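You operate a simulated robot arm through the tools that you are given. There is no shell and no other tool.

You are at the controls of a simulated two-armed robot. One attempt, no reset.

JOB
Take the blue towel from the island top on the sink side and hang it over the handle of the lower oven door.

Only the result counts: the job must be done as asked and must still hold three seconds after the hand-in. Knocking over, shifting, dropping, spilling or breaking anything else fails it. Flat cloth is picked up by pressing the open fingertips on it (5 to 10 N) and closing them slowly along it; thin cloth reads only 2 to 8 mm in the jaws.

ROBOT AND FRAMES
Two 6-joint arms with two-finger grippers on one trunk, on a base that moves. Base frame: it is fixed to the floor where the robot stands at the start and does not move with it; the origin is under the middle of the robot, x ahead of it, y to its left, z up. Units: m, degrees, N and s.
The left shoulder is at the start at [0.06, 0.142, 0.825], the right one opposite. With the tool pointing down near the work surface each hand reaches from about 0.18 to 0.7 m from the robot's upright axis, wherever it stands, measured 20 degrees to its own side. Places, roughly: blue towel [0.25, -3.75, 1]. Payload 2.45 kg a hand.
The tool frame of a hand sits at the grasp point between the pads (the TCP): z along the fingers, y along the line on which they close. The tips reach 0.026 m beyond it. The gripper opens to 0.096 m; its body begins 0.069 m behind the TCP.
Orientation is that of the tool frame in the base frame, as a unit quaternion [w, x, y, z]. With the fingers straight down and closing along the base's y, the tool's x points along the base's -x, its y along +y and its z along -z.

CONTROLS
- The arms move only by the tool nudge_tool. It takes "left_series", "right_series" or both (then of equal length, played together; a hand with none holds still); each is a list of rows, each a list of 6 numbers: the shift along the tool's x, y, z in mm, then the turn, a rotation vector about the tool's x, y, z in degrees. In form: [[tx, ty, tz, rx, ry, rz], ...]. A call has 1 to 20 rows; each row shifts and turns the commanded pose from where the row before left it, along the tool's axes as they then stand. "left_jaw" and "right_jaw" are, for a hand that has rows, the finger opening in mm, from 0 to 96, set as the call begins (left out, the last holds). A row lasts 0.2 s, in which the tool goes at most 0.05 m and 8.6 degrees; a call with a longer step from one row to the next is refused whole, and so is a gripper value outside its range. Where a pose cannot be reached the arm comes as near as it can. A force on the tool above 40 N (or 10 N above the force at the start of the call, whichever is more), or a blocked arm, ends the call early, and 0.2 s more pass. The fingers move at their own pace (about 0.0799 m/s each) and stop on an object; they squeeze with about 20 N. The grip force told is the motor's: it shows also when the fingers shut on nothing. Time passes only in rows, and 0.2 s behind the last, so rows that do not move let the fingers close. The reply holds the time, the measured pose of the TCP, the force on the tool along the base axes, the opening and the grip force, in the units named above and with some noise, with the torque about the TCP (base axes, N m) and any sound that the robot's microphone picked up, and new pictures: "views" is both (left out), scene, wrist or none (wrist: the cameras of the hands that moved).
- Cameras (640 x 400 px; columns grow to the right, rows downward): "scene" is now at [0.145, -0.0124, 1.4456]; the picture's right is [-0.16, -0.99, 0.00], its down [-0.59, 0.10, -0.80] and it looks along [0.79, -0.13, -0.60] (base axes); focal length 294 px, centre (320, 200). "left" rides on the left gripper at [0.082, -0.003, -0.098] in its tool frame; the picture's right is [0.04, 1.00, 0.00], its down [-0.73, 0.03, -0.68] and it looks along [-0.68, 0.03, 0.73] (tool axes); focal length 256 px, centre (320, 200). "right" rides on the right gripper at [0.081, 0.003, -0.098] in its tool frame; the picture's right is [-0.04, 1.00, 0.00], its down [-0.73, -0.03, -0.68] and it looks along [-0.68, -0.03, 0.73] (tool axes); focal length 256 px, centre (320, 200). There is no depth. A picture from a camera that has moved, and an enlarged one, comes with that camera's place and axes in the base frame and with its lens.
- lift_body(by): slides the trunk up (or, below 0, down) by that many m; the arms and the scene camera ride with it, the base frame stays. It gives what a move gives, with no picture.
- base_move(legs): drives the robot by 1 to 6 legs, each [ahead, turn to the left] in m and degrees, along the robot's own axes; the way and the turn of a leg run together, so that a leg with both is an arc; at most 1.5 m and 180 degrees a leg. The arms and the cameras ride along, it lands a little off, and it stops where it bumps. It gives what a move gives, and a new picture of the scene camera.
- pan_tilt(pan, tilt): turns the head with the scene camera to pan (to the left, within 86 degrees either way) and tilt (down, from -29 to 69), counted from straight ahead of the robot. It gives what a move gives, and a new picture of the scene camera.
- close_up(camera, box): a new picture of the part [left, top, right, bottom] of that camera's present view, enlarged. No time passes.
- close_job(): hands the job in; it is judged then, once.

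Places have to be worked out from the pictures, the camera data and where the tool is seen. Open the grippers and draw the arms clear of the work before you hand the job in, unless the task says otherwise.

The tools are called after "Request:" by a JSON object that holds its "op" and its "data". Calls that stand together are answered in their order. nudge_tool: Moves the arms, as the interface text tells. Its arguments: {"type":"object","properties":{"left_series":{"type":"array","items":{"type":"array","items":{"type":"number"}}},"left_jaw":{"type":"number"},"right_series":{"type":"array","items":{"type":"array","items":{"type":"number"}}},"right_jaw":{"type":"number"},"views":{"type":"string","enum":["both","scene","wrist","none"]}},"required":[]} The other tools are called the same way: lift_body (by) moves the trunk up or down; base_move (legs) drives the base; pan_tilt (pan, tilt) turns the head that bears the scene camera; close_up (camera, box) takes an enlarged picture of a part of a camera's view; close_job () hands the job in.

At the start:

```text
clock: 0.0
left_tcp_pos: [0.4757, 0.1728, 1.1166]
left_ee_rot: [0.0, -0.004, 1.0, 0.0]
left_force: [-0.1, 0.4, -0.2]
left_moment: [-0.01, 0.02, -0.04]
left_grip_width: 0.0957
left_grasp_force: 0.1
right_tcp_pos: [0.4444, -0.2106, 1.098]
right_ee_rot: [-0.001, -0.004, 1.0, 0.0]
right_force: [0.1, -0.4, 0.5]
right_moment: [-0.02, 0.0, 0.0]
right_grip_width: 0.0958
right_grasp_force: 0.1
trunk travel left (down, up): [-0.45, 0.14]
robot x, y, heading: [-0.0016, -0.0003, 0.1]
head pan, tilt (commanded): [-9.2, 36.6]
```

scene: 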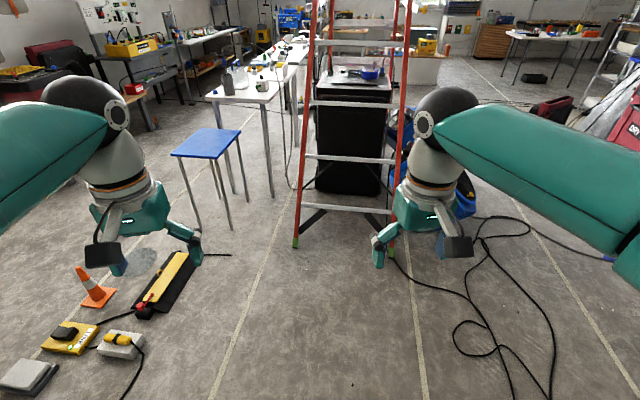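
right: 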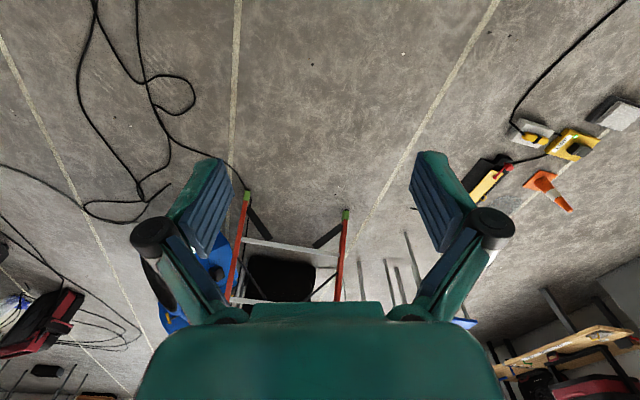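
left: 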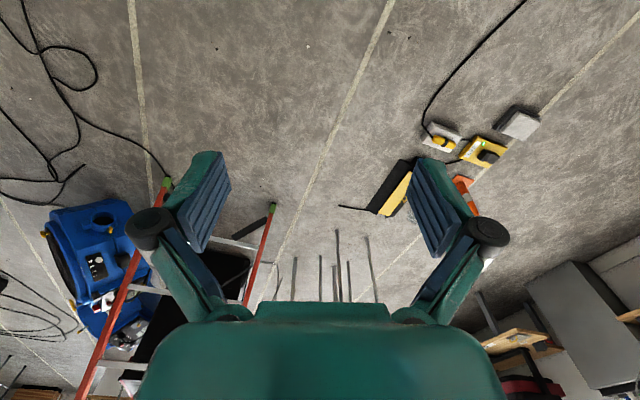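

The scene shows a workshop ahead; the towel lies about 3.75 m to my right. I turn the head right to look toward the island.

Request:
{"op": "pan_tilt", "data": {"pan": -80, "tilt": 15}}

```text
clock: 1.4
left_tcp_pos: [0.4761, 0.1725, 1.1176]
left_ee_rot: [0.0, -0.003, 1.0, -0.001]
left_force: [-0.5, 0.6, -0.1]
left_moment: [0.01, 0.01, 0.0]
left_grip_width: 0.0958
left_grasp_force: 0.1
right_tcp_pos: [0.4442, -0.2094, 1.0997]
right_ee_rot: [0.001, -0.004, 1.0, 0.0]
right_force: [-0.1, 0.3, 0.4]
right_moment: [-0.02, 0.02, 0.04]
right_grip_width: 0.0961
right_grasp_force: 0.0
trunk travel left (down, up): [-0.45, 0.14]
robot x, y, heading: [-0.0028, -0.0014, -0.1]
head pan, tilt (commanded): [-80.0, 15.0]
camera scene: at [0.0752, -0.0904, 1.48], right [-0.98, -0.17, 0.0], down [-0.05, 0.26, -0.97], along [0.17, -0.95, -0.26], focal length 294 px, centre (320, 200)
```

scene: 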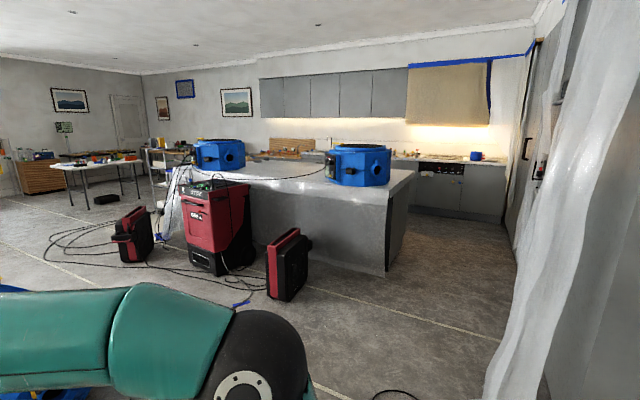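

The island with two blue air scrubbers is ahead of the turned head, and a kitchen wall behind it. I enlarge parts of the picture to find the towel and ovens.

Request:
{"op": "close_up", "data": {"camera": "scene", "box": [370, 120, 570, 245]}}

Request:
{"op": "close_up", "data": {"camera": "scene", "box": [160, 120, 420, 282]}}

Request:
{"op": "close_up", "data": {"camera": "scene", "box": [480, 20, 640, 250]}}

```text
3.20 times, centred on (470, 182) of scene
camera zoom: at [0.0752, -0.0904, 1.48], right [-0.98, -0.17, 0.0], down [-0.05, 0.26, -0.97], along [0.17, -0.95, -0.26], focal length 941 px, centre (-160, 256)
```

zoom: 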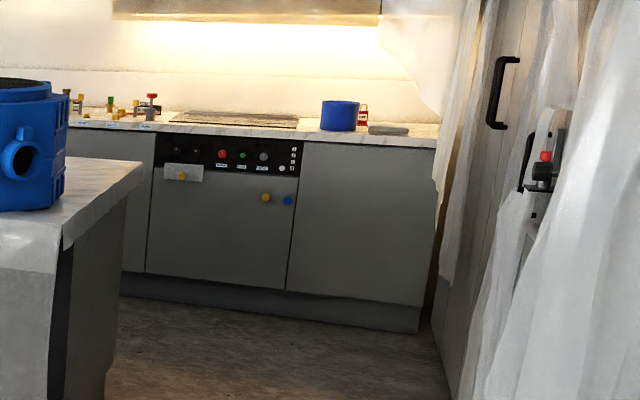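

```text
2.46 times, centred on (290, 201) of scene
camera zoom: at [0.0752, -0.0904, 1.48], right [-0.98, -0.17, 0.0], down [-0.05, 0.26, -0.97], along [0.17, -0.95, -0.26], focal length 724 px, centre (394, 198)
```

zoom: 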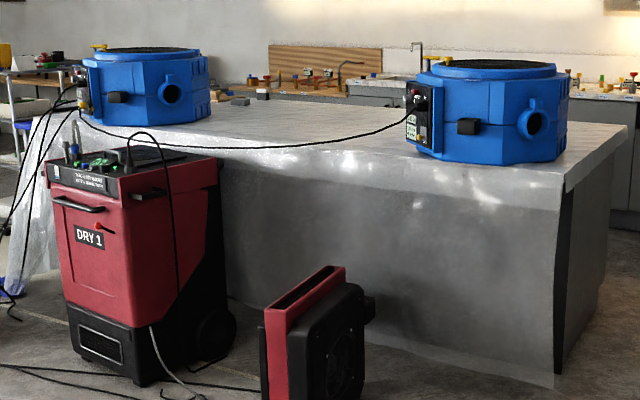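

```text
1.74 times, centred on (560, 135) of scene
camera zoom: at [0.0752, -0.0904, 1.48], right [-0.98, -0.17, 0.0], down [-0.05, 0.26, -0.97], along [0.17, -0.95, -0.26], focal length 512 px, centre (-97, 313)
```

zoom: 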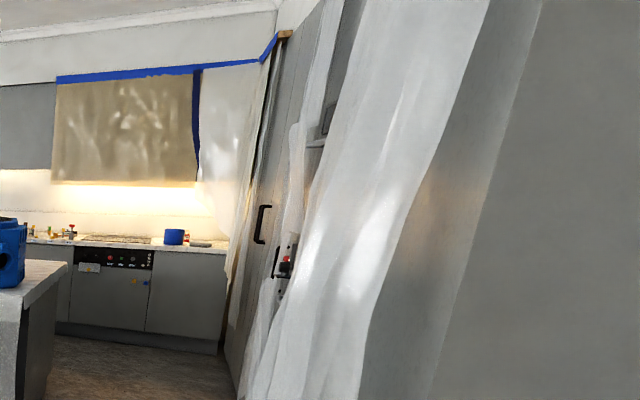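

The kitchen appears turned about 16° relative to my base frame (island right end near (-0.04,-2.35) to (-0.35,-3.4), back counter beyond y≈-5). I turn right to face along the aisle at the right end of the island and look again.

Request:
{"op": "base_move", "data": {"legs": [[0, -106]]}}

Request:
{"op": "pan_tilt", "data": {"pan": 0, "tilt": 20}}

```text
clock: 5.3
left_tcp_pos: [0.2617, -0.438, 1.1187]
left_ee_rot: [0.001, 0.63, 0.776, 0.002]
left_force: [-0.4, -0.8, 0.6]
left_moment: [0.07, -0.03, -0.01]
left_grip_width: 0.096
left_grasp_force: 0.0
right_tcp_pos: [-0.1171, -0.4823, 1.0982]
right_ee_rot: [0.0, 0.631, 0.776, 0.002]
right_force: [-0.7, -0.1, -1.4]
right_moment: [0.05, -0.07, 0.01]
right_grip_width: 0.0961
right_grasp_force: 0.2
trunk travel left (down, up): [-0.45, 0.14]
robot x, y, heading: [0.0547, 0.0122, -80.7]
head pan, tilt (commanded): [-80.0, 15.0]
stopped in leg 1: the robot was blocked; the commanded pose is now the measured one
camera scene: at [-0.0282, -0.0808, 1.4796], right [-0.33, 0.94, 0.0], down [0.25, 0.09, -0.97], along [-0.91, -0.32, -0.26], focal length 294 px, centre (320, 200)
```

scene: 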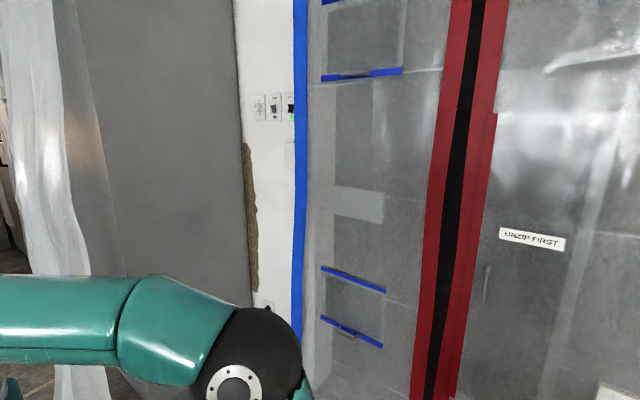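

```text
clock: 6.9
left_tcp_pos: [0.2653, -0.4358, 1.1189]
left_ee_rot: [0.001, 0.631, 0.776, 0.0]
left_force: [0.0, -0.6, 0.8]
left_moment: [0.01, 0.04, 0.0]
left_grip_width: 0.0959
left_grasp_force: 0.1
right_tcp_pos: [-0.1164, -0.4793, 1.0993]
right_ee_rot: [0.0, 0.631, 0.776, 0.0]
right_force: [-0.5, -0.5, 0.1]
right_moment: [0.0, -0.01, -0.01]
right_grip_width: 0.096
right_grasp_force: 0.0
trunk travel left (down, up): [-0.45, 0.14]
robot x, y, heading: [0.0521, 0.009, -80.3]
head pan, tilt (commanded): [0.0, 20.0]
camera scene: at [0.0772, -0.1393, 1.4718], right [-0.99, -0.16, 0.0], down [-0.06, 0.34, -0.94], along [0.15, -0.93, -0.34], focal length 294 px, centre (320, 200)
```

scene: 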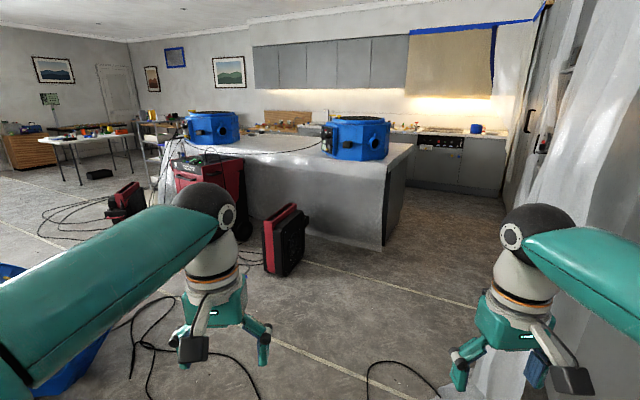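

The turn was blocked at heading -80.7°. I look down to the right side to see what is close by.

Request:
{"op": "pan_tilt", "data": {"pan": -60, "tilt": 50}}

Request:
{"op": "pan_tilt", "data": {"pan": 60, "tilt": 50}}

```text
clock: 8.2
left_tcp_pos: [0.2657, -0.4357, 1.1182]
left_ee_rot: [0.001, 0.63, 0.776, 0.0]
left_force: [-0.1, -0.4, -0.2]
left_moment: [0.01, -0.03, -0.03]
left_grip_width: 0.096
left_grasp_force: 0.0
right_tcp_pos: [-0.115, -0.48, 1.0991]
right_ee_rot: [0.0, 0.631, 0.776, 0.0]
right_force: [0.0, 0.7, -0.5]
right_moment: [-0.04, -0.02, -0.01]
right_grip_width: 0.0961
right_grasp_force: 0.1
trunk travel left (down, up): [-0.45, 0.14]
robot x, y, heading: [0.0544, 0.009, -80.6]
head pan, tilt (commanded): [-60.0, 50.0]
camera scene: at [0.0026, -0.0964, 1.4263], right [-0.64, 0.77, 0.0], down [0.59, 0.49, -0.64], along [-0.5, -0.41, -0.77], focal length 294 px, centre (320, 200)
```

scene: 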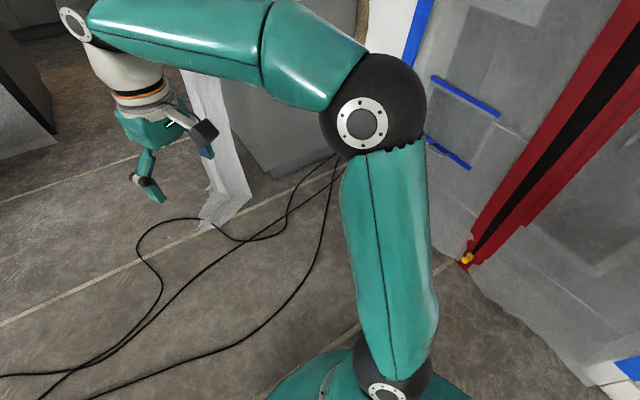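

```text
clock: 10.2
left_tcp_pos: [0.2667, -0.4352, 1.1193]
left_ee_rot: [0.0, 0.631, 0.776, 0.0]
left_force: [-0.8, 0.3, -0.3]
left_moment: [0.0, -0.02, 0.0]
left_grip_width: 0.0963
left_grasp_force: 0.1
right_tcp_pos: [-0.115, -0.4805, 1.0994]
right_ee_rot: [0.001, 0.63, 0.776, 0.001]
right_force: [-0.3, -1.2, 0.4]
right_moment: [0.0, 0.0, 0.01]
right_grip_width: 0.096
right_grasp_force: 0.1
trunk travel left (down, up): [-0.45, 0.14]
robot x, y, heading: [0.0594, 0.0115, -80.2]
head pan, tilt (commanded): [60.0, 50.0]
camera scene: at [0.1341, -0.0744, 1.4263], right [-0.35, -0.94, 0.0], down [-0.72, 0.27, -0.64], along [0.6, -0.23, -0.77], focal length 294 px, centre (320, 200)
```

scene: 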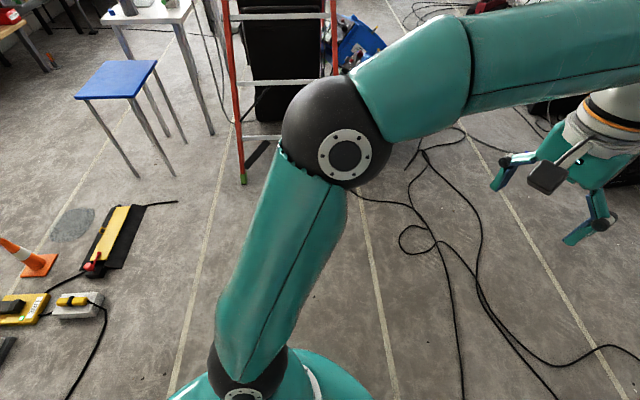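

Nothing visible yet explains the block; the robot was pushed toward +x so the contact is on its right or rear right. I look further back on the right.

Request:
{"op": "pan_tilt", "data": {"pan": -86, "tilt": 60}}

Request:
{"op": "pan_tilt", "data": {"pan": -86, "tilt": 25}}

Request:
{"op": "pan_tilt", "data": {"pan": 86, "tilt": 50}}

```text
clock: 12.5
left_tcp_pos: [0.2655, -0.4365, 1.1179]
left_ee_rot: [0.0, 0.631, 0.776, 0.0]
left_force: [0.7, -0.4, -0.2]
left_moment: [-0.01, -0.01, 0.0]
left_grip_width: 0.0959
left_grasp_force: 0.0
right_tcp_pos: [-0.115, -0.4804, 1.1]
right_ee_rot: [0.0, 0.63, 0.776, -0.001]
right_force: [-0.3, -0.5, 0.5]
right_moment: [0.02, -0.03, 0.0]
right_grip_width: 0.0959
right_grasp_force: 0.1
trunk travel left (down, up): [-0.45, 0.14]
robot x, y, heading: [0.0536, 0.0099, -80.5]
head pan, tilt (commanded): [-85.9, 60.0]
camera scene: at [-0.0028, -0.0631, 1.4137], right [-0.23, 0.97, 0.0], down [0.84, 0.2, -0.5], along [-0.49, -0.12, -0.87], focal length 294 px, centre (320, 200)
```

scene: 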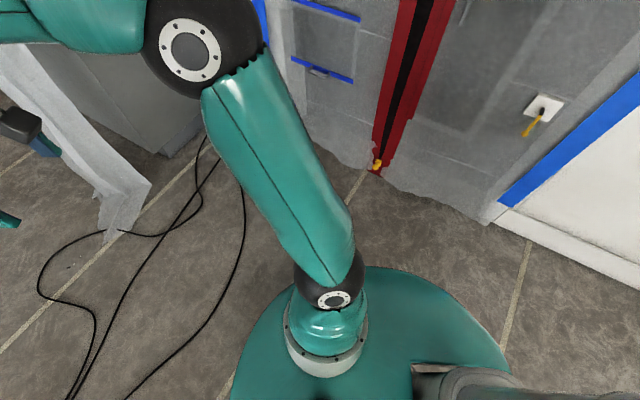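

```text
clock: 13.5
left_tcp_pos: [0.2658, -0.4358, 1.1189]
left_ee_rot: [0.001, 0.631, 0.776, 0.0]
left_force: [0.1, 0.7, 0.1]
left_moment: [0.0, 0.01, 0.01]
left_grip_width: 0.0959
left_grasp_force: 0.1
right_tcp_pos: [-0.115, -0.4807, 1.0993]
right_ee_rot: [-0.001, 0.63, 0.776, 0.0]
right_force: [-0.4, -1.0, -0.6]
right_moment: [-0.01, 0.01, -0.02]
right_grip_width: 0.0962
right_grasp_force: 0.1
trunk travel left (down, up): [-0.45, 0.14]
robot x, y, heading: [0.0522, 0.0113, -80.3]
head pan, tilt (commanded): [-85.9, 25.0]
camera scene: at [-0.0276, -0.069, 1.4637], right [-0.23, 0.97, 0.0], down [0.41, 0.1, -0.91], along [-0.88, -0.21, -0.42], focal length 294 px, centre (320, 200)
```

scene: 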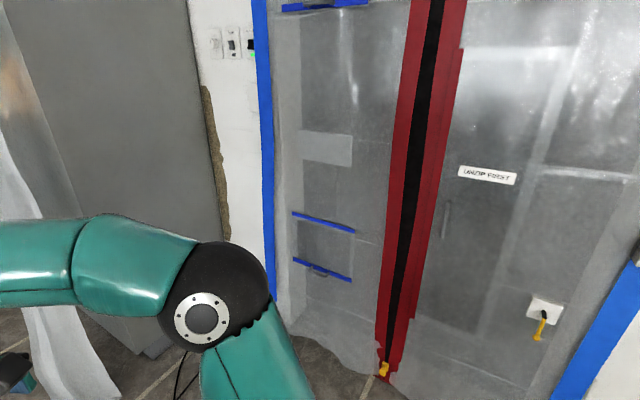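

```text
clock: 16.1
left_tcp_pos: [0.2657, -0.4341, 1.1196]
left_ee_rot: [0.0, 0.631, 0.776, 0.0]
left_force: [0.8, -0.7, 0.2]
left_moment: [0.03, 0.0, -0.04]
left_grip_width: 0.096
left_grasp_force: 0.1
right_tcp_pos: [-0.1154, -0.4798, 1.0988]
right_ee_rot: [0.0, 0.63, 0.776, 0.0]
right_force: [-0.2, -0.2, 0.5]
right_moment: [0.02, 0.01, 0.01]
right_grip_width: 0.0963
right_grasp_force: 0.0
trunk travel left (down, up): [-0.45, 0.14]
robot x, y, heading: [0.0539, 0.0102, -81.1]
head pan, tilt (commanded): [85.9, 50.0]
camera scene: at [0.1386, -0.0401, 1.4263], right [0.09, -1.0, 0.0], down [-0.76, -0.07, -0.64], along [0.64, 0.06, -0.77], focal length 294 px, centre (320, 200)
```

scene: 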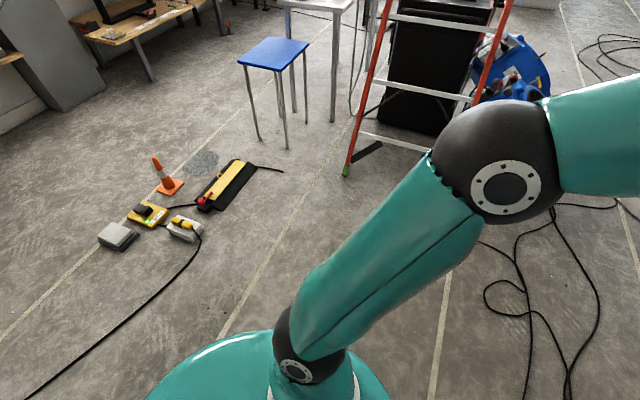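

No contact is visible; the wall is about 1 m away. I drive ahead a little (floor clear) and then try the remaining turn.

Request:
{"op": "base_move", "data": {"legs": [[0.3, 0]]}}

Request:
{"op": "base_move", "data": {"legs": [[0, -25]]}}

Request:
{"op": "pan_tilt", "data": {"pan": 0, "tilt": 25}}

```text
clock: 18.2
left_tcp_pos: [0.3185, -0.7357, 1.1182]
left_ee_rot: [0.0, 0.63, 0.777, 0.0]
left_force: [-0.2, -0.1, 0.6]
left_moment: [0.03, -0.01, -0.03]
left_grip_width: 0.0957
left_grasp_force: 0.0
right_tcp_pos: [-0.0626, -0.7814, 1.0993]
right_ee_rot: [0.001, 0.629, 0.778, 0.0]
right_force: [-0.1, -0.4, -0.6]
right_moment: [0.02, 0.02, -0.01]
right_grip_width: 0.0962
right_grasp_force: 0.2
trunk travel left (down, up): [-0.45, 0.14]
robot x, y, heading: [0.1063, -0.29, -80.3]
head pan, tilt (commanded): [85.9, 50.0]
camera scene: at [0.1896, -0.3418, 1.4262], right [0.1, -1.0, 0.0], down [-0.76, -0.07, -0.64], along [0.64, 0.06, -0.77], focal length 294 px, centre (320, 200)
```

scene: 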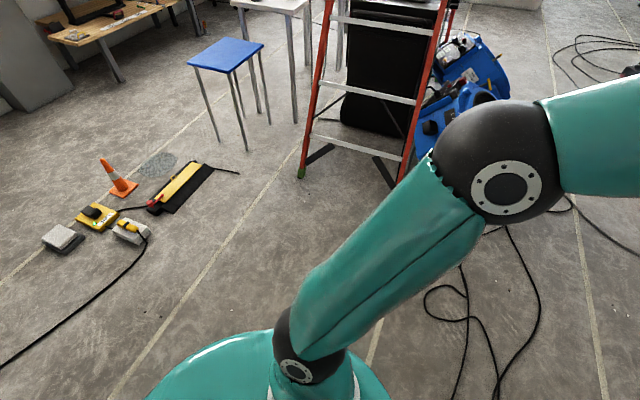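

```text
clock: 20.0
left_tcp_pos: [0.1098, -0.7856, 1.119]
left_ee_rot: [0.001, 0.783, 0.623, -0.001]
left_force: [-0.8, -0.7, 0.2]
left_moment: [0.05, 0.01, 0.01]
left_grip_width: 0.096
left_grasp_force: 0.0
right_tcp_pos: [-0.2546, -0.6662, 1.0983]
right_ee_rot: [0.0, 0.782, 0.623, 0.0]
right_force: [0.9, 0.3, -1.1]
right_moment: [-0.03, -0.02, 0.03]
right_grip_width: 0.096
right_grasp_force: 0.1
trunk travel left (down, up): [-0.45, 0.14]
robot x, y, heading: [0.1213, -0.2976, -104.9]
head pan, tilt (commanded): [85.9, 50.0]
camera scene: at [0.1772, -0.3783, 1.4263], right [-0.33, -0.95, 0.0], down [-0.72, 0.25, -0.64], along [0.61, -0.21, -0.77], focal length 294 px, centre (320, 200)
```

scene: 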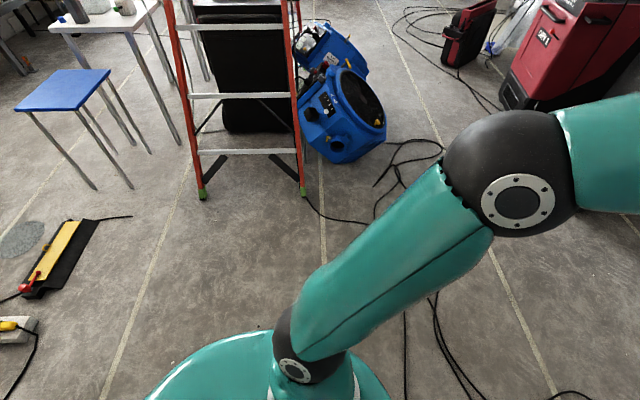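

```text
clock: 21.6
left_tcp_pos: [0.1101, -0.7848, 1.1187]
left_ee_rot: [0.001, 0.783, 0.622, -0.001]
left_force: [-0.2, -0.4, -0.3]
left_moment: [-0.01, 0.02, 0.03]
left_grip_width: 0.096
left_grasp_force: 0.0
right_tcp_pos: [-0.2541, -0.6658, 1.1018]
right_ee_rot: [0.0, 0.783, 0.622, 0.0]
right_force: [-0.6, 0.1, -0.2]
right_moment: [0.04, -0.02, 0.0]
right_grip_width: 0.096
right_grasp_force: 0.1
trunk travel left (down, up): [-0.45, 0.14]
robot x, y, heading: [0.1236, -0.3024, -104.7]
head pan, tilt (commanded): [0.0, 25.0]
camera scene: at [0.0807, -0.4419, 1.4637], right [-0.97, 0.26, 0.0], down [0.11, 0.41, -0.91], along [-0.23, -0.88, -0.42], focal length 294 px, centre (320, 200)
```

scene: 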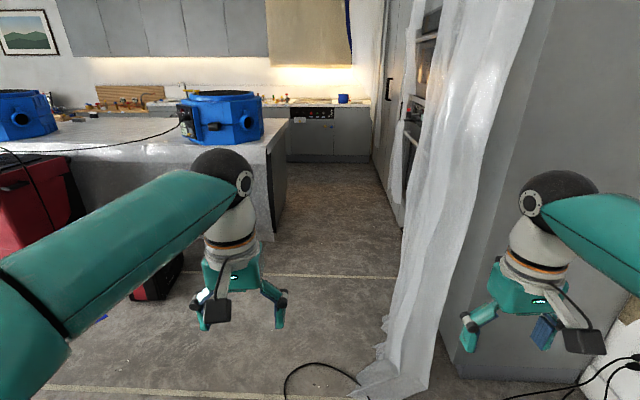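

Now I see the wall ovens in the tall unit on the right, partly behind a plastic sheet. I zoom in on them.

Request:
{"op": "close_up", "data": {"camera": "scene", "box": [360, 10, 520, 250]}}

Request:
{"op": "close_up", "data": {"camera": "scene", "box": [120, 70, 380, 230]}}

```text
1.67 times, centred on (440, 130) of scene
camera zoom: at [0.0807, -0.4419, 1.4637], right [-0.97, 0.26, 0.0], down [0.11, 0.41, -0.91], along [-0.23, -0.88, -0.42], focal length 490 px, centre (120, 317)
```

zoom: 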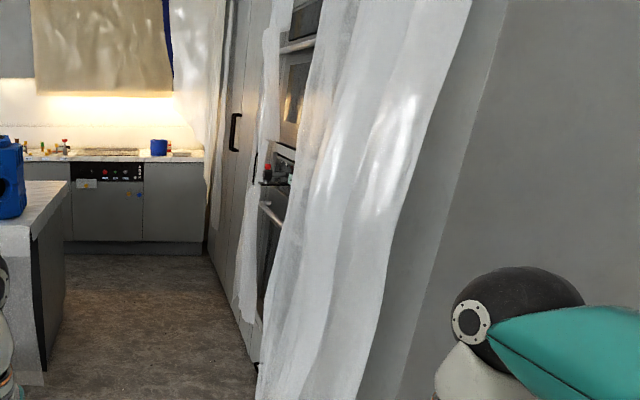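

```text
2.46 times, centred on (250, 150) of scene
camera zoom: at [0.0807, -0.4419, 1.4637], right [-0.97, 0.26, 0.0], down [0.11, 0.41, -0.91], along [-0.23, -0.88, -0.42], focal length 724 px, centre (492, 323)
```

zoom: 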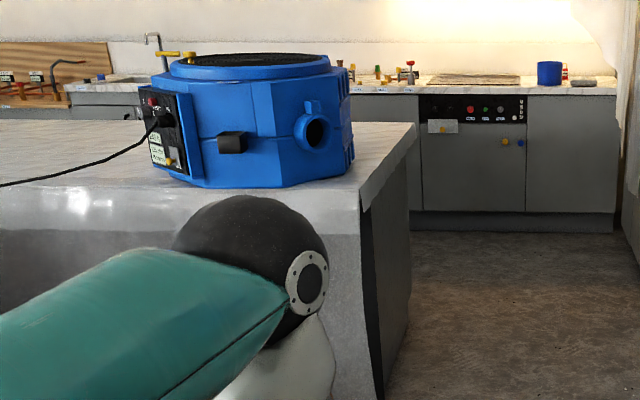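

The ovens sit in the tall unit on the right of the passage, lower handle around z≈1.0. Before driving I look down in front of the robot for cables and obstacles on the floor.

Request:
{"op": "pan_tilt", "data": {"pan": 0, "tilt": 55}}

Request:
{"op": "pan_tilt", "data": {"pan": -45, "tilt": 40}}

```text
clock: 22.6
left_tcp_pos: [0.1101, -0.7847, 1.1197]
left_ee_rot: [0.001, 0.783, 0.622, -0.001]
left_force: [-0.3, 0.3, -0.1]
left_moment: [-0.01, 0.0, -0.01]
left_grip_width: 0.0961
left_grasp_force: 0.2
right_tcp_pos: [-0.2543, -0.667, 1.1003]
right_ee_rot: [0.0, 0.783, 0.622, 0.0]
right_force: [-0.3, -0.2, -0.4]
right_moment: [-0.02, -0.01, 0.0]
right_grip_width: 0.0959
right_grasp_force: 0.1
trunk travel left (down, up): [-0.45, 0.14]
robot x, y, heading: [0.1233, -0.2955, -104.9]
head pan, tilt (commanded): [0.0, 55.0]
camera scene: at [0.0858, -0.4225, 1.4198], right [-0.97, 0.26, 0.0], down [0.21, 0.79, -0.57], along [-0.15, -0.55, -0.82], focal length 294 px, centre (320, 200)
```

scene: 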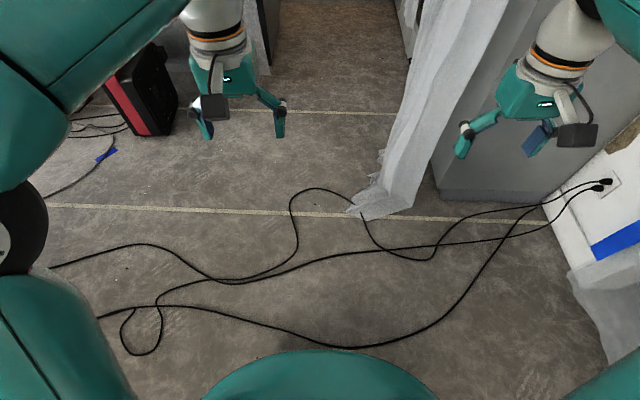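

```text
clock: 23.7
left_tcp_pos: [0.1098, -0.7853, 1.12]
left_ee_rot: [-0.001, 0.782, 0.623, 0.0]
left_force: [0.6, 0.6, -0.2]
left_moment: [0.03, -0.03, -0.02]
left_grip_width: 0.096
left_grasp_force: 0.1
right_tcp_pos: [-0.2531, -0.6651, 1.101]
right_ee_rot: [0.0, 0.782, 0.623, 0.001]
right_force: [-0.3, -0.2, 0.4]
right_moment: [-0.01, 0.01, -0.03]
right_grip_width: 0.0959
right_grasp_force: 0.0
trunk travel left (down, up): [-0.45, 0.14]
robot x, y, heading: [0.1226, -0.2948, -105.4]
head pan, tilt (commanded): [-45.0, 40.0]
camera scene: at [0.0309, -0.3954, 1.4404], right [-0.5, 0.87, 0.0], down [0.56, 0.32, -0.77], along [-0.66, -0.38, -0.64], focal length 294 px, centre (320, 200)
```

scene: 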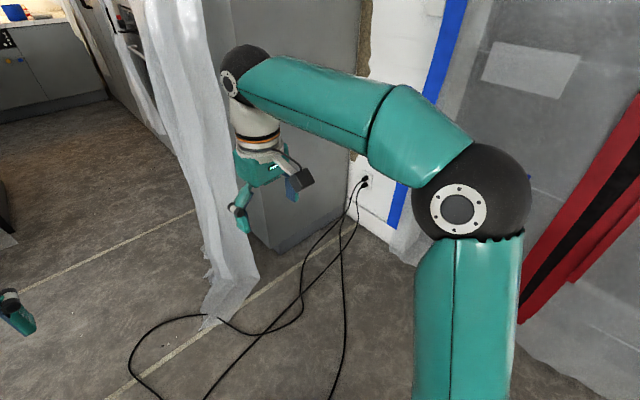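

Only cables lie on the floor across my path, with the sheet bulging into the way on the right. I steer slightly left to pass the sheet, and go ahead about a metre.

Request:
{"op": "base_move", "data": {"legs": [[0, 8], [0.5, 0]]}}

Request:
{"op": "pan_tilt", "data": {"pan": -20, "tilt": 35}}

```text
clock: 27.3
left_tcp_pos: [0.1205, -1.2818, 1.1202]
left_ee_rot: [0.0, 0.735, 0.678, 0.0]
left_force: [0.1, -0.3, 0.5]
left_moment: [0.03, -0.05, -0.01]
left_grip_width: 0.0959
left_grasp_force: 0.1
right_tcp_pos: [-0.2568, -1.2146, 1.0995]
right_ee_rot: [0.001, 0.736, 0.677, 0.001]
right_force: [0.2, 0.1, -0.2]
right_moment: [0.03, -0.05, 0.0]
right_grip_width: 0.0962
right_grasp_force: 0.0
trunk travel left (down, up): [-0.45, 0.14]
robot x, y, heading: [0.0675, -0.7978, -96.7]
head pan, tilt (commanded): [-45.0, 40.0]
camera scene: at [-0.0107, -0.9061, 1.4404], right [-0.62, 0.78, 0.0], down [0.5, 0.4, -0.77], along [-0.6, -0.47, -0.64], focal length 294 px, centre (320, 200)
```

scene: 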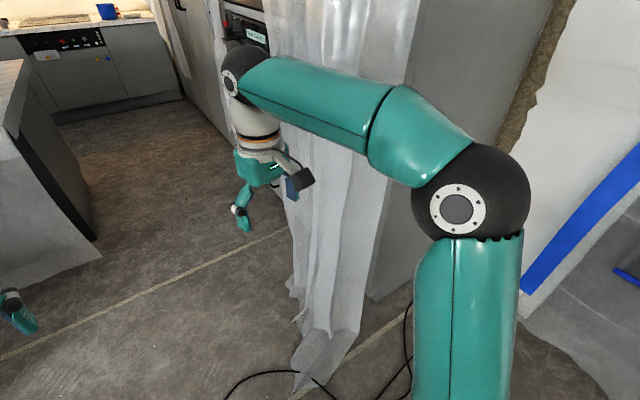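

```text
clock: 28.2
left_tcp_pos: [0.1226, -1.2794, 1.1199]
left_ee_rot: [0.001, 0.735, 0.678, 0.0]
left_force: [0.4, -0.3, -0.3]
left_moment: [-0.01, 0.03, 0.01]
left_grip_width: 0.0959
left_grasp_force: 0.1
right_tcp_pos: [-0.2559, -1.2161, 1.1009]
right_ee_rot: [0.0, 0.736, 0.677, 0.0]
right_force: [0.1, 0.0, -0.5]
right_moment: [-0.02, -0.02, -0.02]
right_grip_width: 0.0961
right_grasp_force: 0.0
trunk travel left (down, up): [-0.45, 0.14]
robot x, y, heading: [0.0645, -0.7937, -96.6]
head pan, tilt (commanded): [-20.0, 35.0]
camera scene: at [0.0166, -0.9315, 1.448], right [-0.89, 0.45, 0.0], down [0.26, 0.51, -0.82], along [-0.37, -0.73, -0.57], focal length 294 px, centre (320, 200)
```

scene: 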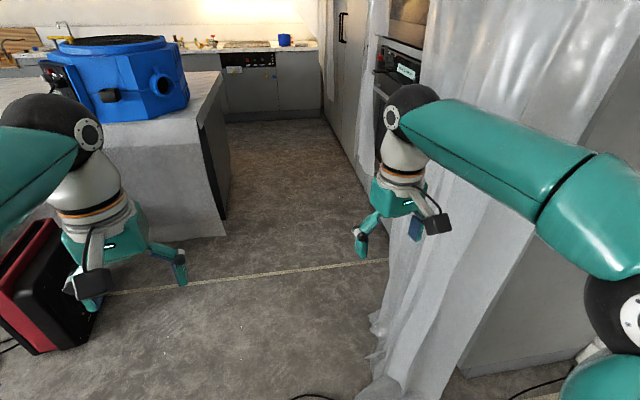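

The passage ahead is clear: island corner on the left, sheet and tall oven unit on the right. I go on a bit, then turn right to run along the passage.

Request:
{"op": "base_move", "data": {"legs": [[0.35, 0], [0, -16], [0.6, 0]]}}

Request:
{"op": "pan_tilt", "data": {"pan": -45, "tilt": 20}}

Request:
{"op": "pan_tilt", "data": {"pan": 25, "tilt": 25}}

```text
clock: 34.5
left_tcp_pos: [-0.2956, -2.178, 1.1197]
left_ee_rot: [0.0, 0.826, 0.564, 0.0]
left_force: [0.0, -0.4, 0.4]
left_moment: [0.01, -0.03, 0.02]
left_grip_width: 0.096
left_grasp_force: 0.0
right_tcp_pos: [-0.6392, -2.0072, 1.1003]
right_ee_rot: [0.001, 0.826, 0.564, 0.0]
right_force: [0.3, -0.5, 0.4]
right_moment: [0.02, 0.02, -0.04]
right_grip_width: 0.0961
right_grasp_force: 0.0
trunk travel left (down, up): [-0.45, 0.14]
robot x, y, heading: [-0.2134, -1.6967, -113.0]
head pan, tilt (commanded): [-20.0, 35.0]
camera scene: at [-0.2992, -1.8137, 1.4479], right [-0.73, 0.69, 0.0], down [0.39, 0.42, -0.82], along [-0.56, -0.6, -0.57], focal length 294 px, centre (320, 200)
```

scene: 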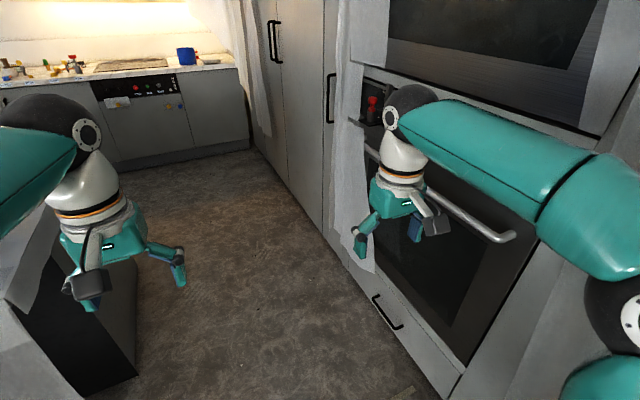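

```text
clock: 35.4
left_tcp_pos: [-0.2949, -2.1778, 1.1204]
left_ee_rot: [0.001, 0.826, 0.564, 0.0]
left_force: [0.3, 0.4, 0.2]
left_moment: [0.04, 0.01, 0.02]
left_grip_width: 0.0958
left_grasp_force: 0.1
right_tcp_pos: [-0.638, -2.0056, 1.0994]
right_ee_rot: [0.0, 0.826, 0.564, 0.0]
right_force: [1.2, -0.5, -0.2]
right_moment: [-0.01, 0.05, 0.02]
right_grip_width: 0.0961
right_grasp_force: 0.1
trunk travel left (down, up): [-0.45, 0.14]
robot x, y, heading: [-0.2115, -1.6939, -113.2]
head pan, tilt (commanded): [-45.0, 20.0]
camera scene: at [-0.3251, -1.7832, 1.4718], right [-0.37, 0.93, 0.0], down [0.32, 0.13, -0.94], along [-0.87, -0.35, -0.34], focal length 294 px, centre (320, 200)
```

scene: 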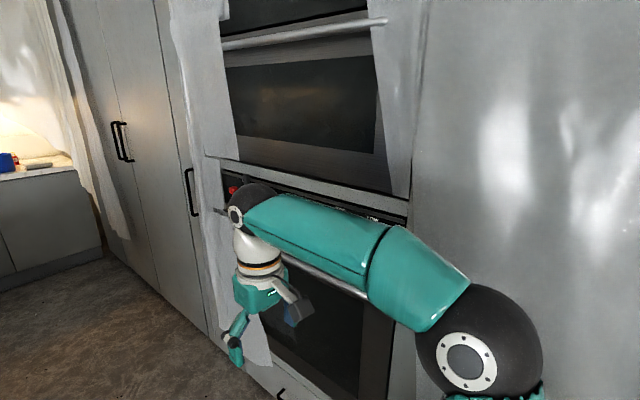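

```text
clock: 36.9
left_tcp_pos: [-0.2957, -2.1764, 1.1204]
left_ee_rot: [-0.001, 0.825, 0.564, 0.0]
left_force: [-0.6, 0.0, -0.2]
left_moment: [0.01, -0.01, -0.01]
left_grip_width: 0.0958
left_grasp_force: 0.0
right_tcp_pos: [-0.6377, -2.006, 1.1027]
right_ee_rot: [0.0, 0.826, 0.564, 0.0]
right_force: [0.0, 0.4, -0.6]
right_moment: [-0.03, -0.01, -0.02]
right_grip_width: 0.0956
right_grasp_force: 0.0
trunk travel left (down, up): [-0.45, 0.14]
robot x, y, heading: [-0.2137, -1.6947, -113.2]
head pan, tilt (commanded): [25.0, 25.0]
camera scene: at [-0.2359, -1.8407, 1.4637], right [-1.0, -0.03, 0.0], down [-0.01, 0.42, -0.91], along [0.03, -0.91, -0.42], focal length 294 px, centre (320, 200)
```

scene: 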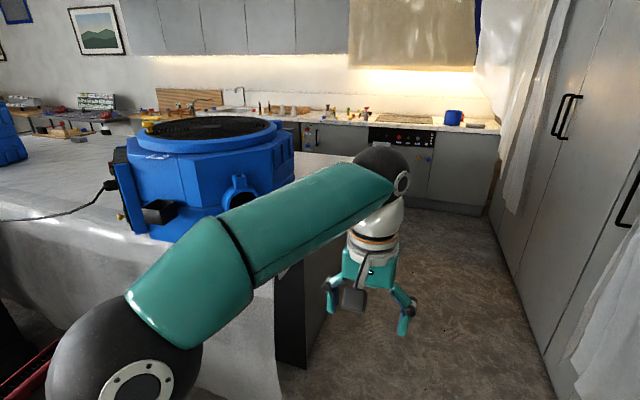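

The lower oven has a silver bar handle at about z≈1.0, roughly 0.55 m long. Now I continue down the passage to the sink side aisle beyond the island.

Request:
{"op": "base_move", "data": {"legs": [[0.9, 0], [0, 5.7], [0.8, 0]]}}

Request:
{"op": "pan_tilt", "data": {"pan": 60, "tilt": 30}}

```text
clock: 46.2
left_tcp_pos: [-0.8374, -3.7748, 1.1202]
left_ee_rot: [0.0, 0.793, 0.609, 0.0]
left_force: [0.1, -0.4, 0.3]
left_moment: [0.02, -0.02, -0.04]
left_grip_width: 0.0962
left_grasp_force: 0.2
right_tcp_pos: [-1.1971, -3.6444, 1.1005]
right_ee_rot: [0.001, 0.792, 0.61, 0.0]
right_force: [-0.2, -0.8, 0.1]
right_moment: [0.0, -0.02, -0.02]
right_grip_width: 0.0961
right_grasp_force: 0.0
trunk travel left (down, up): [-0.45, 0.14]
robot x, y, heading: [-0.8115, -3.2874, -107.0]
head pan, tilt (commanded): [25.0, 25.0]
camera scene: at [-0.8172, -3.4343, 1.4637], right [-0.99, -0.14, 0.0], down [-0.06, 0.42, -0.91], along [0.13, -0.9, -0.42], focal length 294 px, centre (320, 200)
```

scene: 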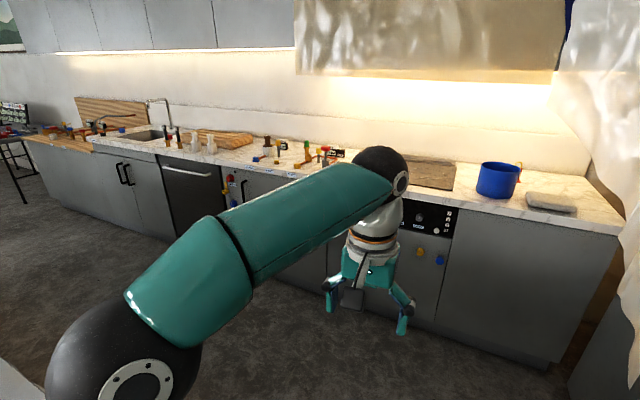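

```text
clock: 47.2
left_tcp_pos: [-0.8363, -3.7751, 1.1201]
left_ee_rot: [0.0, 0.792, 0.61, 0.001]
left_force: [0.2, -0.1, -0.3]
left_moment: [0.01, 0.03, 0.03]
left_grip_width: 0.096
left_grasp_force: 0.0
right_tcp_pos: [-1.1961, -3.6445, 1.1011]
right_ee_rot: [0.0, 0.792, 0.611, 0.001]
right_force: [0.0, 0.2, -0.7]
right_moment: [0.01, -0.01, 0.04]
right_grip_width: 0.096
right_grasp_force: 0.0
trunk travel left (down, up): [-0.45, 0.14]
robot x, y, heading: [-0.8098, -3.2883, -106.8]
head pan, tilt (commanded): [60.0, 30.0]
camera scene: at [-0.7682, -3.4084, 1.4558], right [-0.73, -0.68, 0.0], down [-0.34, 0.37, -0.87], along [0.59, -0.63, -0.5], focal length 294 px, centre (320, 200)
```

scene: 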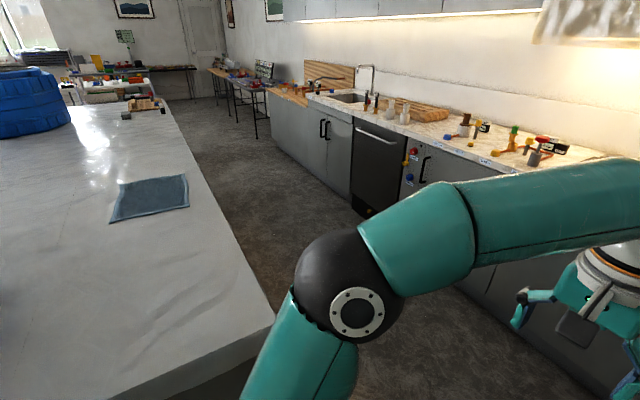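

The flat blue towel is seen on the island near its sink‑side edge, roughly centre (0.33,-3.68), top at z≈0.93. I drive on past the island's end and turn left into the sink aisle.

Request:
{"op": "base_move", "data": {"legs": [[0.78, 0], [0, 90]]}}

Request:
{"op": "pan_tilt", "data": {"pan": 20, "tilt": 30}}

```text
clock: 54.9
left_tcp_pos: [-0.5559, -4.1602, 1.1196]
left_ee_rot: [-0.002, 0.23, 0.973, -0.001]
left_force: [0.5, 0.8, 0.7]
left_moment: [-0.08, 0.02, -0.03]
left_grip_width: 0.0961
left_grasp_force: 0.1
right_tcp_pos: [-0.7597, -4.4858, 1.1022]
right_ee_rot: [-0.001, 0.229, 0.973, -0.001]
right_force: [0.3, 0.5, -0.3]
right_moment: [-0.04, 0.07, 0.0]
right_grip_width: 0.0959
right_grasp_force: 0.1
trunk travel left (down, up): [-0.45, 0.14]
robot x, y, heading: [-1.0606, -4.0803, -26.8]
head pan, tilt (commanded): [60.0, 30.0]
stopped in leg 2: the robot was blocked; the commanded pose is now the measured one
camera scene: at [-0.9299, -4.0571, 1.4555], right [0.55, -0.84, 0.0], down [-0.42, -0.28, -0.86], along [0.72, 0.47, -0.5], focal length 294 px, centre (320, 200)
```

scene: 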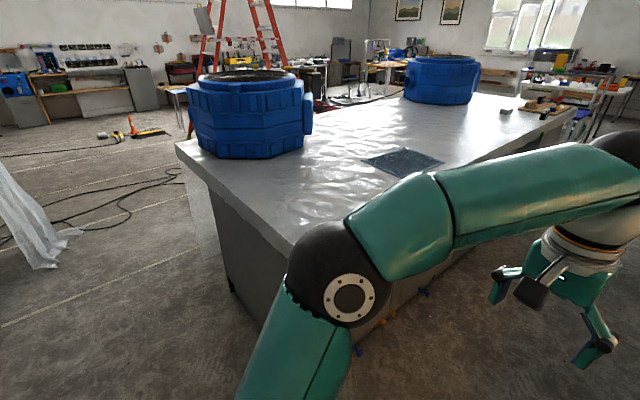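

```text
clock: 56.0
left_tcp_pos: [-0.5584, -4.1619, 1.1199]
left_ee_rot: [-0.001, 0.231, 0.973, 0.0]
left_force: [0.4, -0.3, 0.2]
left_moment: [-0.01, 0.02, 0.0]
left_grip_width: 0.096
left_grasp_force: 0.0
right_tcp_pos: [-0.7604, -4.4871, 1.1028]
right_ee_rot: [0.0, 0.231, 0.973, 0.0]
right_force: [0.9, 0.8, -0.1]
right_moment: [-0.02, -0.03, 0.0]
right_grip_width: 0.0959
right_grasp_force: 0.0
trunk travel left (down, up): [-0.45, 0.14]
robot x, y, heading: [-1.0602, -4.084, -26.4]
head pan, tilt (commanded): [20.0, 30.0]
camera scene: at [-0.9176, -4.119, 1.4558], right [-0.12, -0.99, 0.0], down [-0.5, 0.06, -0.87], along [0.86, -0.1, -0.5], focal length 294 px, centre (320, 200)
```

scene: 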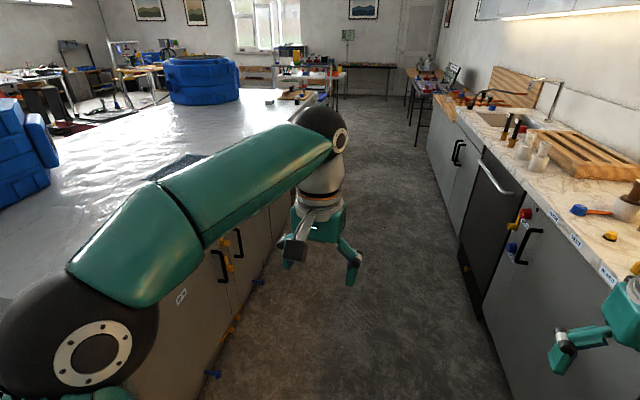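

Again it stopped after about 80° of turn with nothing near, so it is likely a limit per turn leg. The aisle ahead is clear; I finish the turn and drive along it to stand beside the towel.

Request:
{"op": "base_move", "data": {"legs": [[0, 9], [1.0, 0]]}}

Request:
{"op": "pan_tilt", "data": {"pan": 75, "tilt": 35}}

```text
clock: 61.9
left_tcp_pos: [0.3793, -4.3919, 1.1214]
left_ee_rot: [0.001, 0.158, 0.987, 0.0]
left_force: [-0.1, -0.7, -0.5]
left_moment: [0.0, 0.03, 0.03]
left_grip_width: 0.0959
left_grasp_force: 0.0
right_tcp_pos: [0.2285, -4.7437, 1.1012]
right_ee_rot: [0.0, 0.157, 0.988, 0.0]
right_force: [0.1, 0.3, -0.4]
right_moment: [0.0, 0.04, 0.05]
right_grip_width: 0.0961
right_grasp_force: 0.0
trunk travel left (down, up): [-0.45, 0.14]
robot x, y, heading: [-0.1257, -4.3883, -18.3]
head pan, tilt (commanded): [20.0, 30.0]
camera scene: at [0.0179, -4.4042, 1.4557], right [0.03, -1.0, 0.0], down [-0.5, -0.02, -0.87], along [0.87, 0.03, -0.5], focal length 294 px, centre (320, 200)
```

scene: 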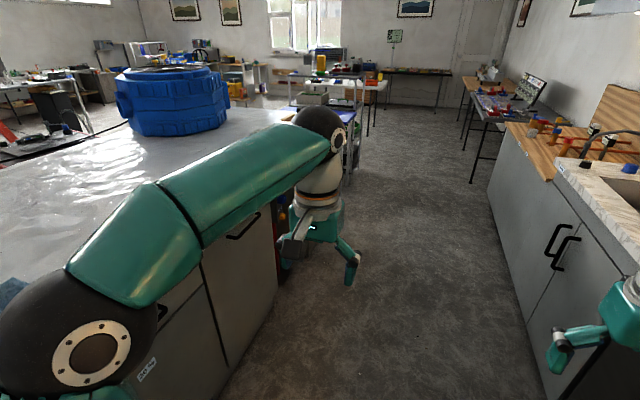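

```text
clock: 63.1
left_tcp_pos: [0.3806, -4.3909, 1.1209]
left_ee_rot: [0.0, 0.157, 0.988, 0.0]
left_force: [0.2, 0.4, -0.1]
left_moment: [0.02, -0.01, -0.01]
left_grip_width: 0.0961
left_grasp_force: 0.0
right_tcp_pos: [0.2271, -4.7436, 1.1028]
right_ee_rot: [0.0, 0.157, 0.988, 0.0]
right_force: [-1.1, 0.0, 0.2]
right_moment: [-0.02, 0.04, 0.0]
right_grip_width: 0.096
right_grasp_force: 0.0
trunk travel left (down, up): [-0.45, 0.14]
robot x, y, heading: [-0.1276, -4.3917, -18.0]
head pan, tilt (commanded): [75.0, 35.0]
camera scene: at [-0.0246, -4.3335, 1.448], right [0.84, -0.55, 0.0], down [-0.31, -0.48, -0.82], along [0.45, 0.69, -0.57], focal length 294 px, centre (320, 200)
```

scene: 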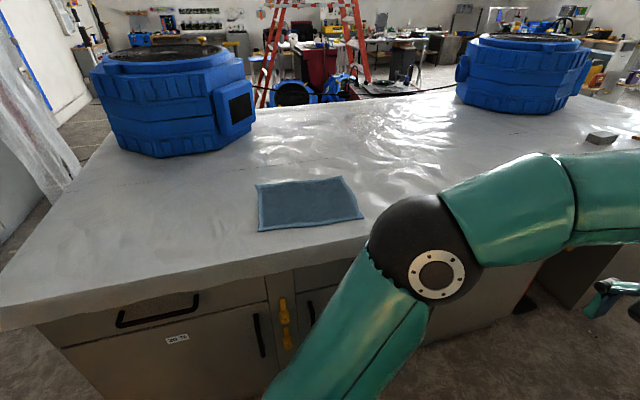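

Towel corners come out at about A(0.25,-3.53), B(0.51,-3.64), C(0.44,-3.85), D(0.17,-3.745): 0.29 by 0.225 m, near edge D–C. I drive the last bit so I'm centred on it and turn to face the island.

Request:
{"op": "base_move", "data": {"legs": [[0.24, 0], [0, 45], [0, 44]]}}

Request:
{"op": "pan_tilt", "data": {"pan": 0, "tilt": 45}}

```text
clock: 69.0
left_tcp_pos: [0.1697, -3.9535, 1.1219]
left_ee_rot: [0.0, -0.526, 0.851, -0.001]
left_force: [-0.4, 0.7, -0.4]
left_moment: [-0.07, -0.02, 0.01]
left_grip_width: 0.0962
left_grasp_force: 0.1
right_tcp_pos: [0.496, -4.1554, 1.1031]
right_ee_rot: [0.001, -0.525, 0.851, -0.001]
right_force: [-0.2, 0.7, -0.3]
right_moment: [-0.05, -0.02, -0.04]
right_grip_width: 0.0957
right_grasp_force: 0.0
trunk travel left (down, up): [-0.45, 0.14]
robot x, y, heading: [0.1459, -4.4858, 65.6]
head pan, tilt (commanded): [75.0, 35.0]
stopped in leg 3: the robot was blocked; the commanded pose is now the measured one
camera scene: at [0.1011, -4.3704, 1.4476], right [0.64, 0.77, 0.0], down [0.44, -0.37, -0.82], along [-0.63, 0.52, -0.58], focal length 294 px, centre (320, 200)
```

scene: 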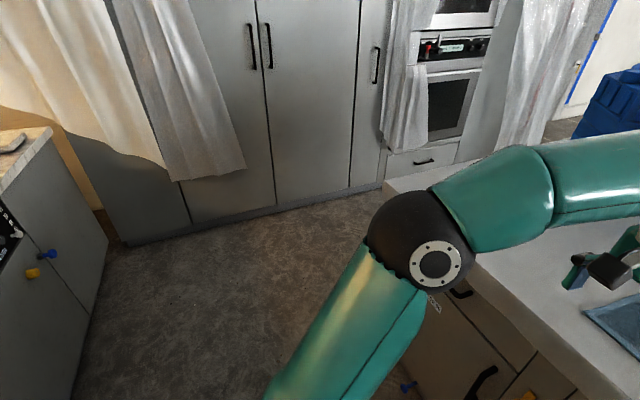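

```text
clock: 70.5
left_tcp_pos: [0.1714, -3.9562, 1.1222]
left_ee_rot: [0.0, -0.525, 0.851, 0.0]
left_force: [0.6, -0.4, 0.7]
left_moment: [0.03, -0.01, 0.0]
left_grip_width: 0.0961
left_grasp_force: 0.1
right_tcp_pos: [0.4973, -4.1571, 1.1051]
right_ee_rot: [0.001, -0.525, 0.851, 0.0]
right_force: [-0.5, 0.6, -1.1]
right_moment: [-0.02, 0.01, 0.03]
right_grip_width: 0.0959
right_grasp_force: 0.1
trunk travel left (down, up): [-0.45, 0.14]
robot x, y, heading: [0.1479, -4.4883, 65.5]
head pan, tilt (commanded): [0.0, 45.0]
camera scene: at [0.2046, -4.3552, 1.4332], right [0.91, -0.42, 0.0], down [-0.29, -0.64, -0.71], along [0.29, 0.64, -0.71], focal length 294 px, centre (320, 200)
```

scene: 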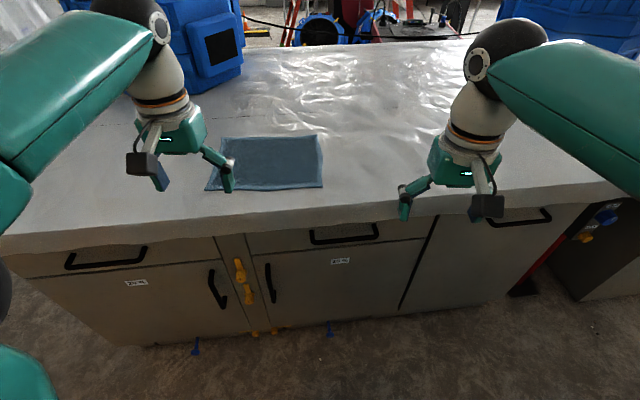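

The turn stopped at heading 65.6°, and the towel is seen ahead left with the island edge close. I try the remaining few degrees of turn.

Request:
{"op": "base_move", "data": {"legs": [[0, 7]]}}

```text
clock: 71.5
left_tcp_pos: [0.1081, -3.9569, 1.1225]
left_ee_rot: [0.0, -0.576, 0.818, 0.001]
left_force: [0.3, -0.4, 0.2]
left_moment: [-0.01, 0.01, -0.02]
left_grip_width: 0.0959
left_grasp_force: 0.0
right_tcp_pos: [0.4556, -4.1174, 1.1052]
right_ee_rot: [0.001, -0.576, 0.818, 0.001]
right_force: [-0.5, -0.1, 1.0]
right_moment: [0.01, -0.01, 0.0]
right_grip_width: 0.0958
right_grasp_force: 0.1
trunk travel left (down, up): [-0.45, 0.14]
robot x, y, heading: [0.1558, -4.4916, 72.1]
head pan, tilt (commanded): [0.0, 45.0]
camera scene: at [0.1935, -4.3505, 1.4332], right [0.95, -0.3, 0.0], down [-0.22, -0.67, -0.71], along [0.22, 0.67, -0.71], focal length 294 px, centre (320, 200)
```

scene: 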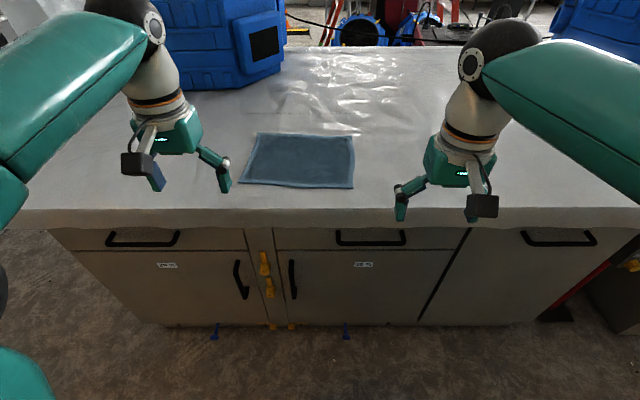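

Now squarely facing the island; the towel sits ~6 cm left of my centre line and rotated ~3°. I sidestep with small turns and come closer by 0.2 m.

Request:
{"op": "base_move", "data": {"legs": [[0, 16], [0.2, 0], [0, -19.4]]}}

```text
clock: 75.3
left_tcp_pos: [0.1495, -3.7559, 1.1225]
left_ee_rot: [0.0, -0.549, 0.836, 0.001]
left_force: [0.6, 0.6, -0.3]
left_moment: [-0.02, 0.07, 0.01]
left_grip_width: 0.096
left_grasp_force: 0.1
right_tcp_pos: [0.4864, -3.9391, 1.1039]
right_ee_rot: [0.001, -0.548, 0.836, 0.0]
right_force: [0.3, 0.1, 0.8]
right_moment: [-0.01, 0.03, 0.03]
right_grip_width: 0.0956
right_grasp_force: 0.1
trunk travel left (down, up): [-0.45, 0.14]
robot x, y, heading: [0.148, -4.285, 68.6]
head pan, tilt (commanded): [0.0, 45.0]
camera scene: at [0.1974, -4.1497, 1.4332], right [0.93, -0.37, 0.0], down [-0.26, -0.66, -0.71], along [0.26, 0.66, -0.71], focal length 294 px, centre (320, 200)
```

scene: 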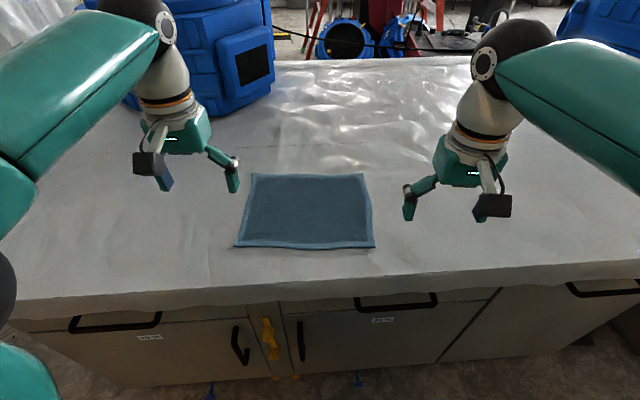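

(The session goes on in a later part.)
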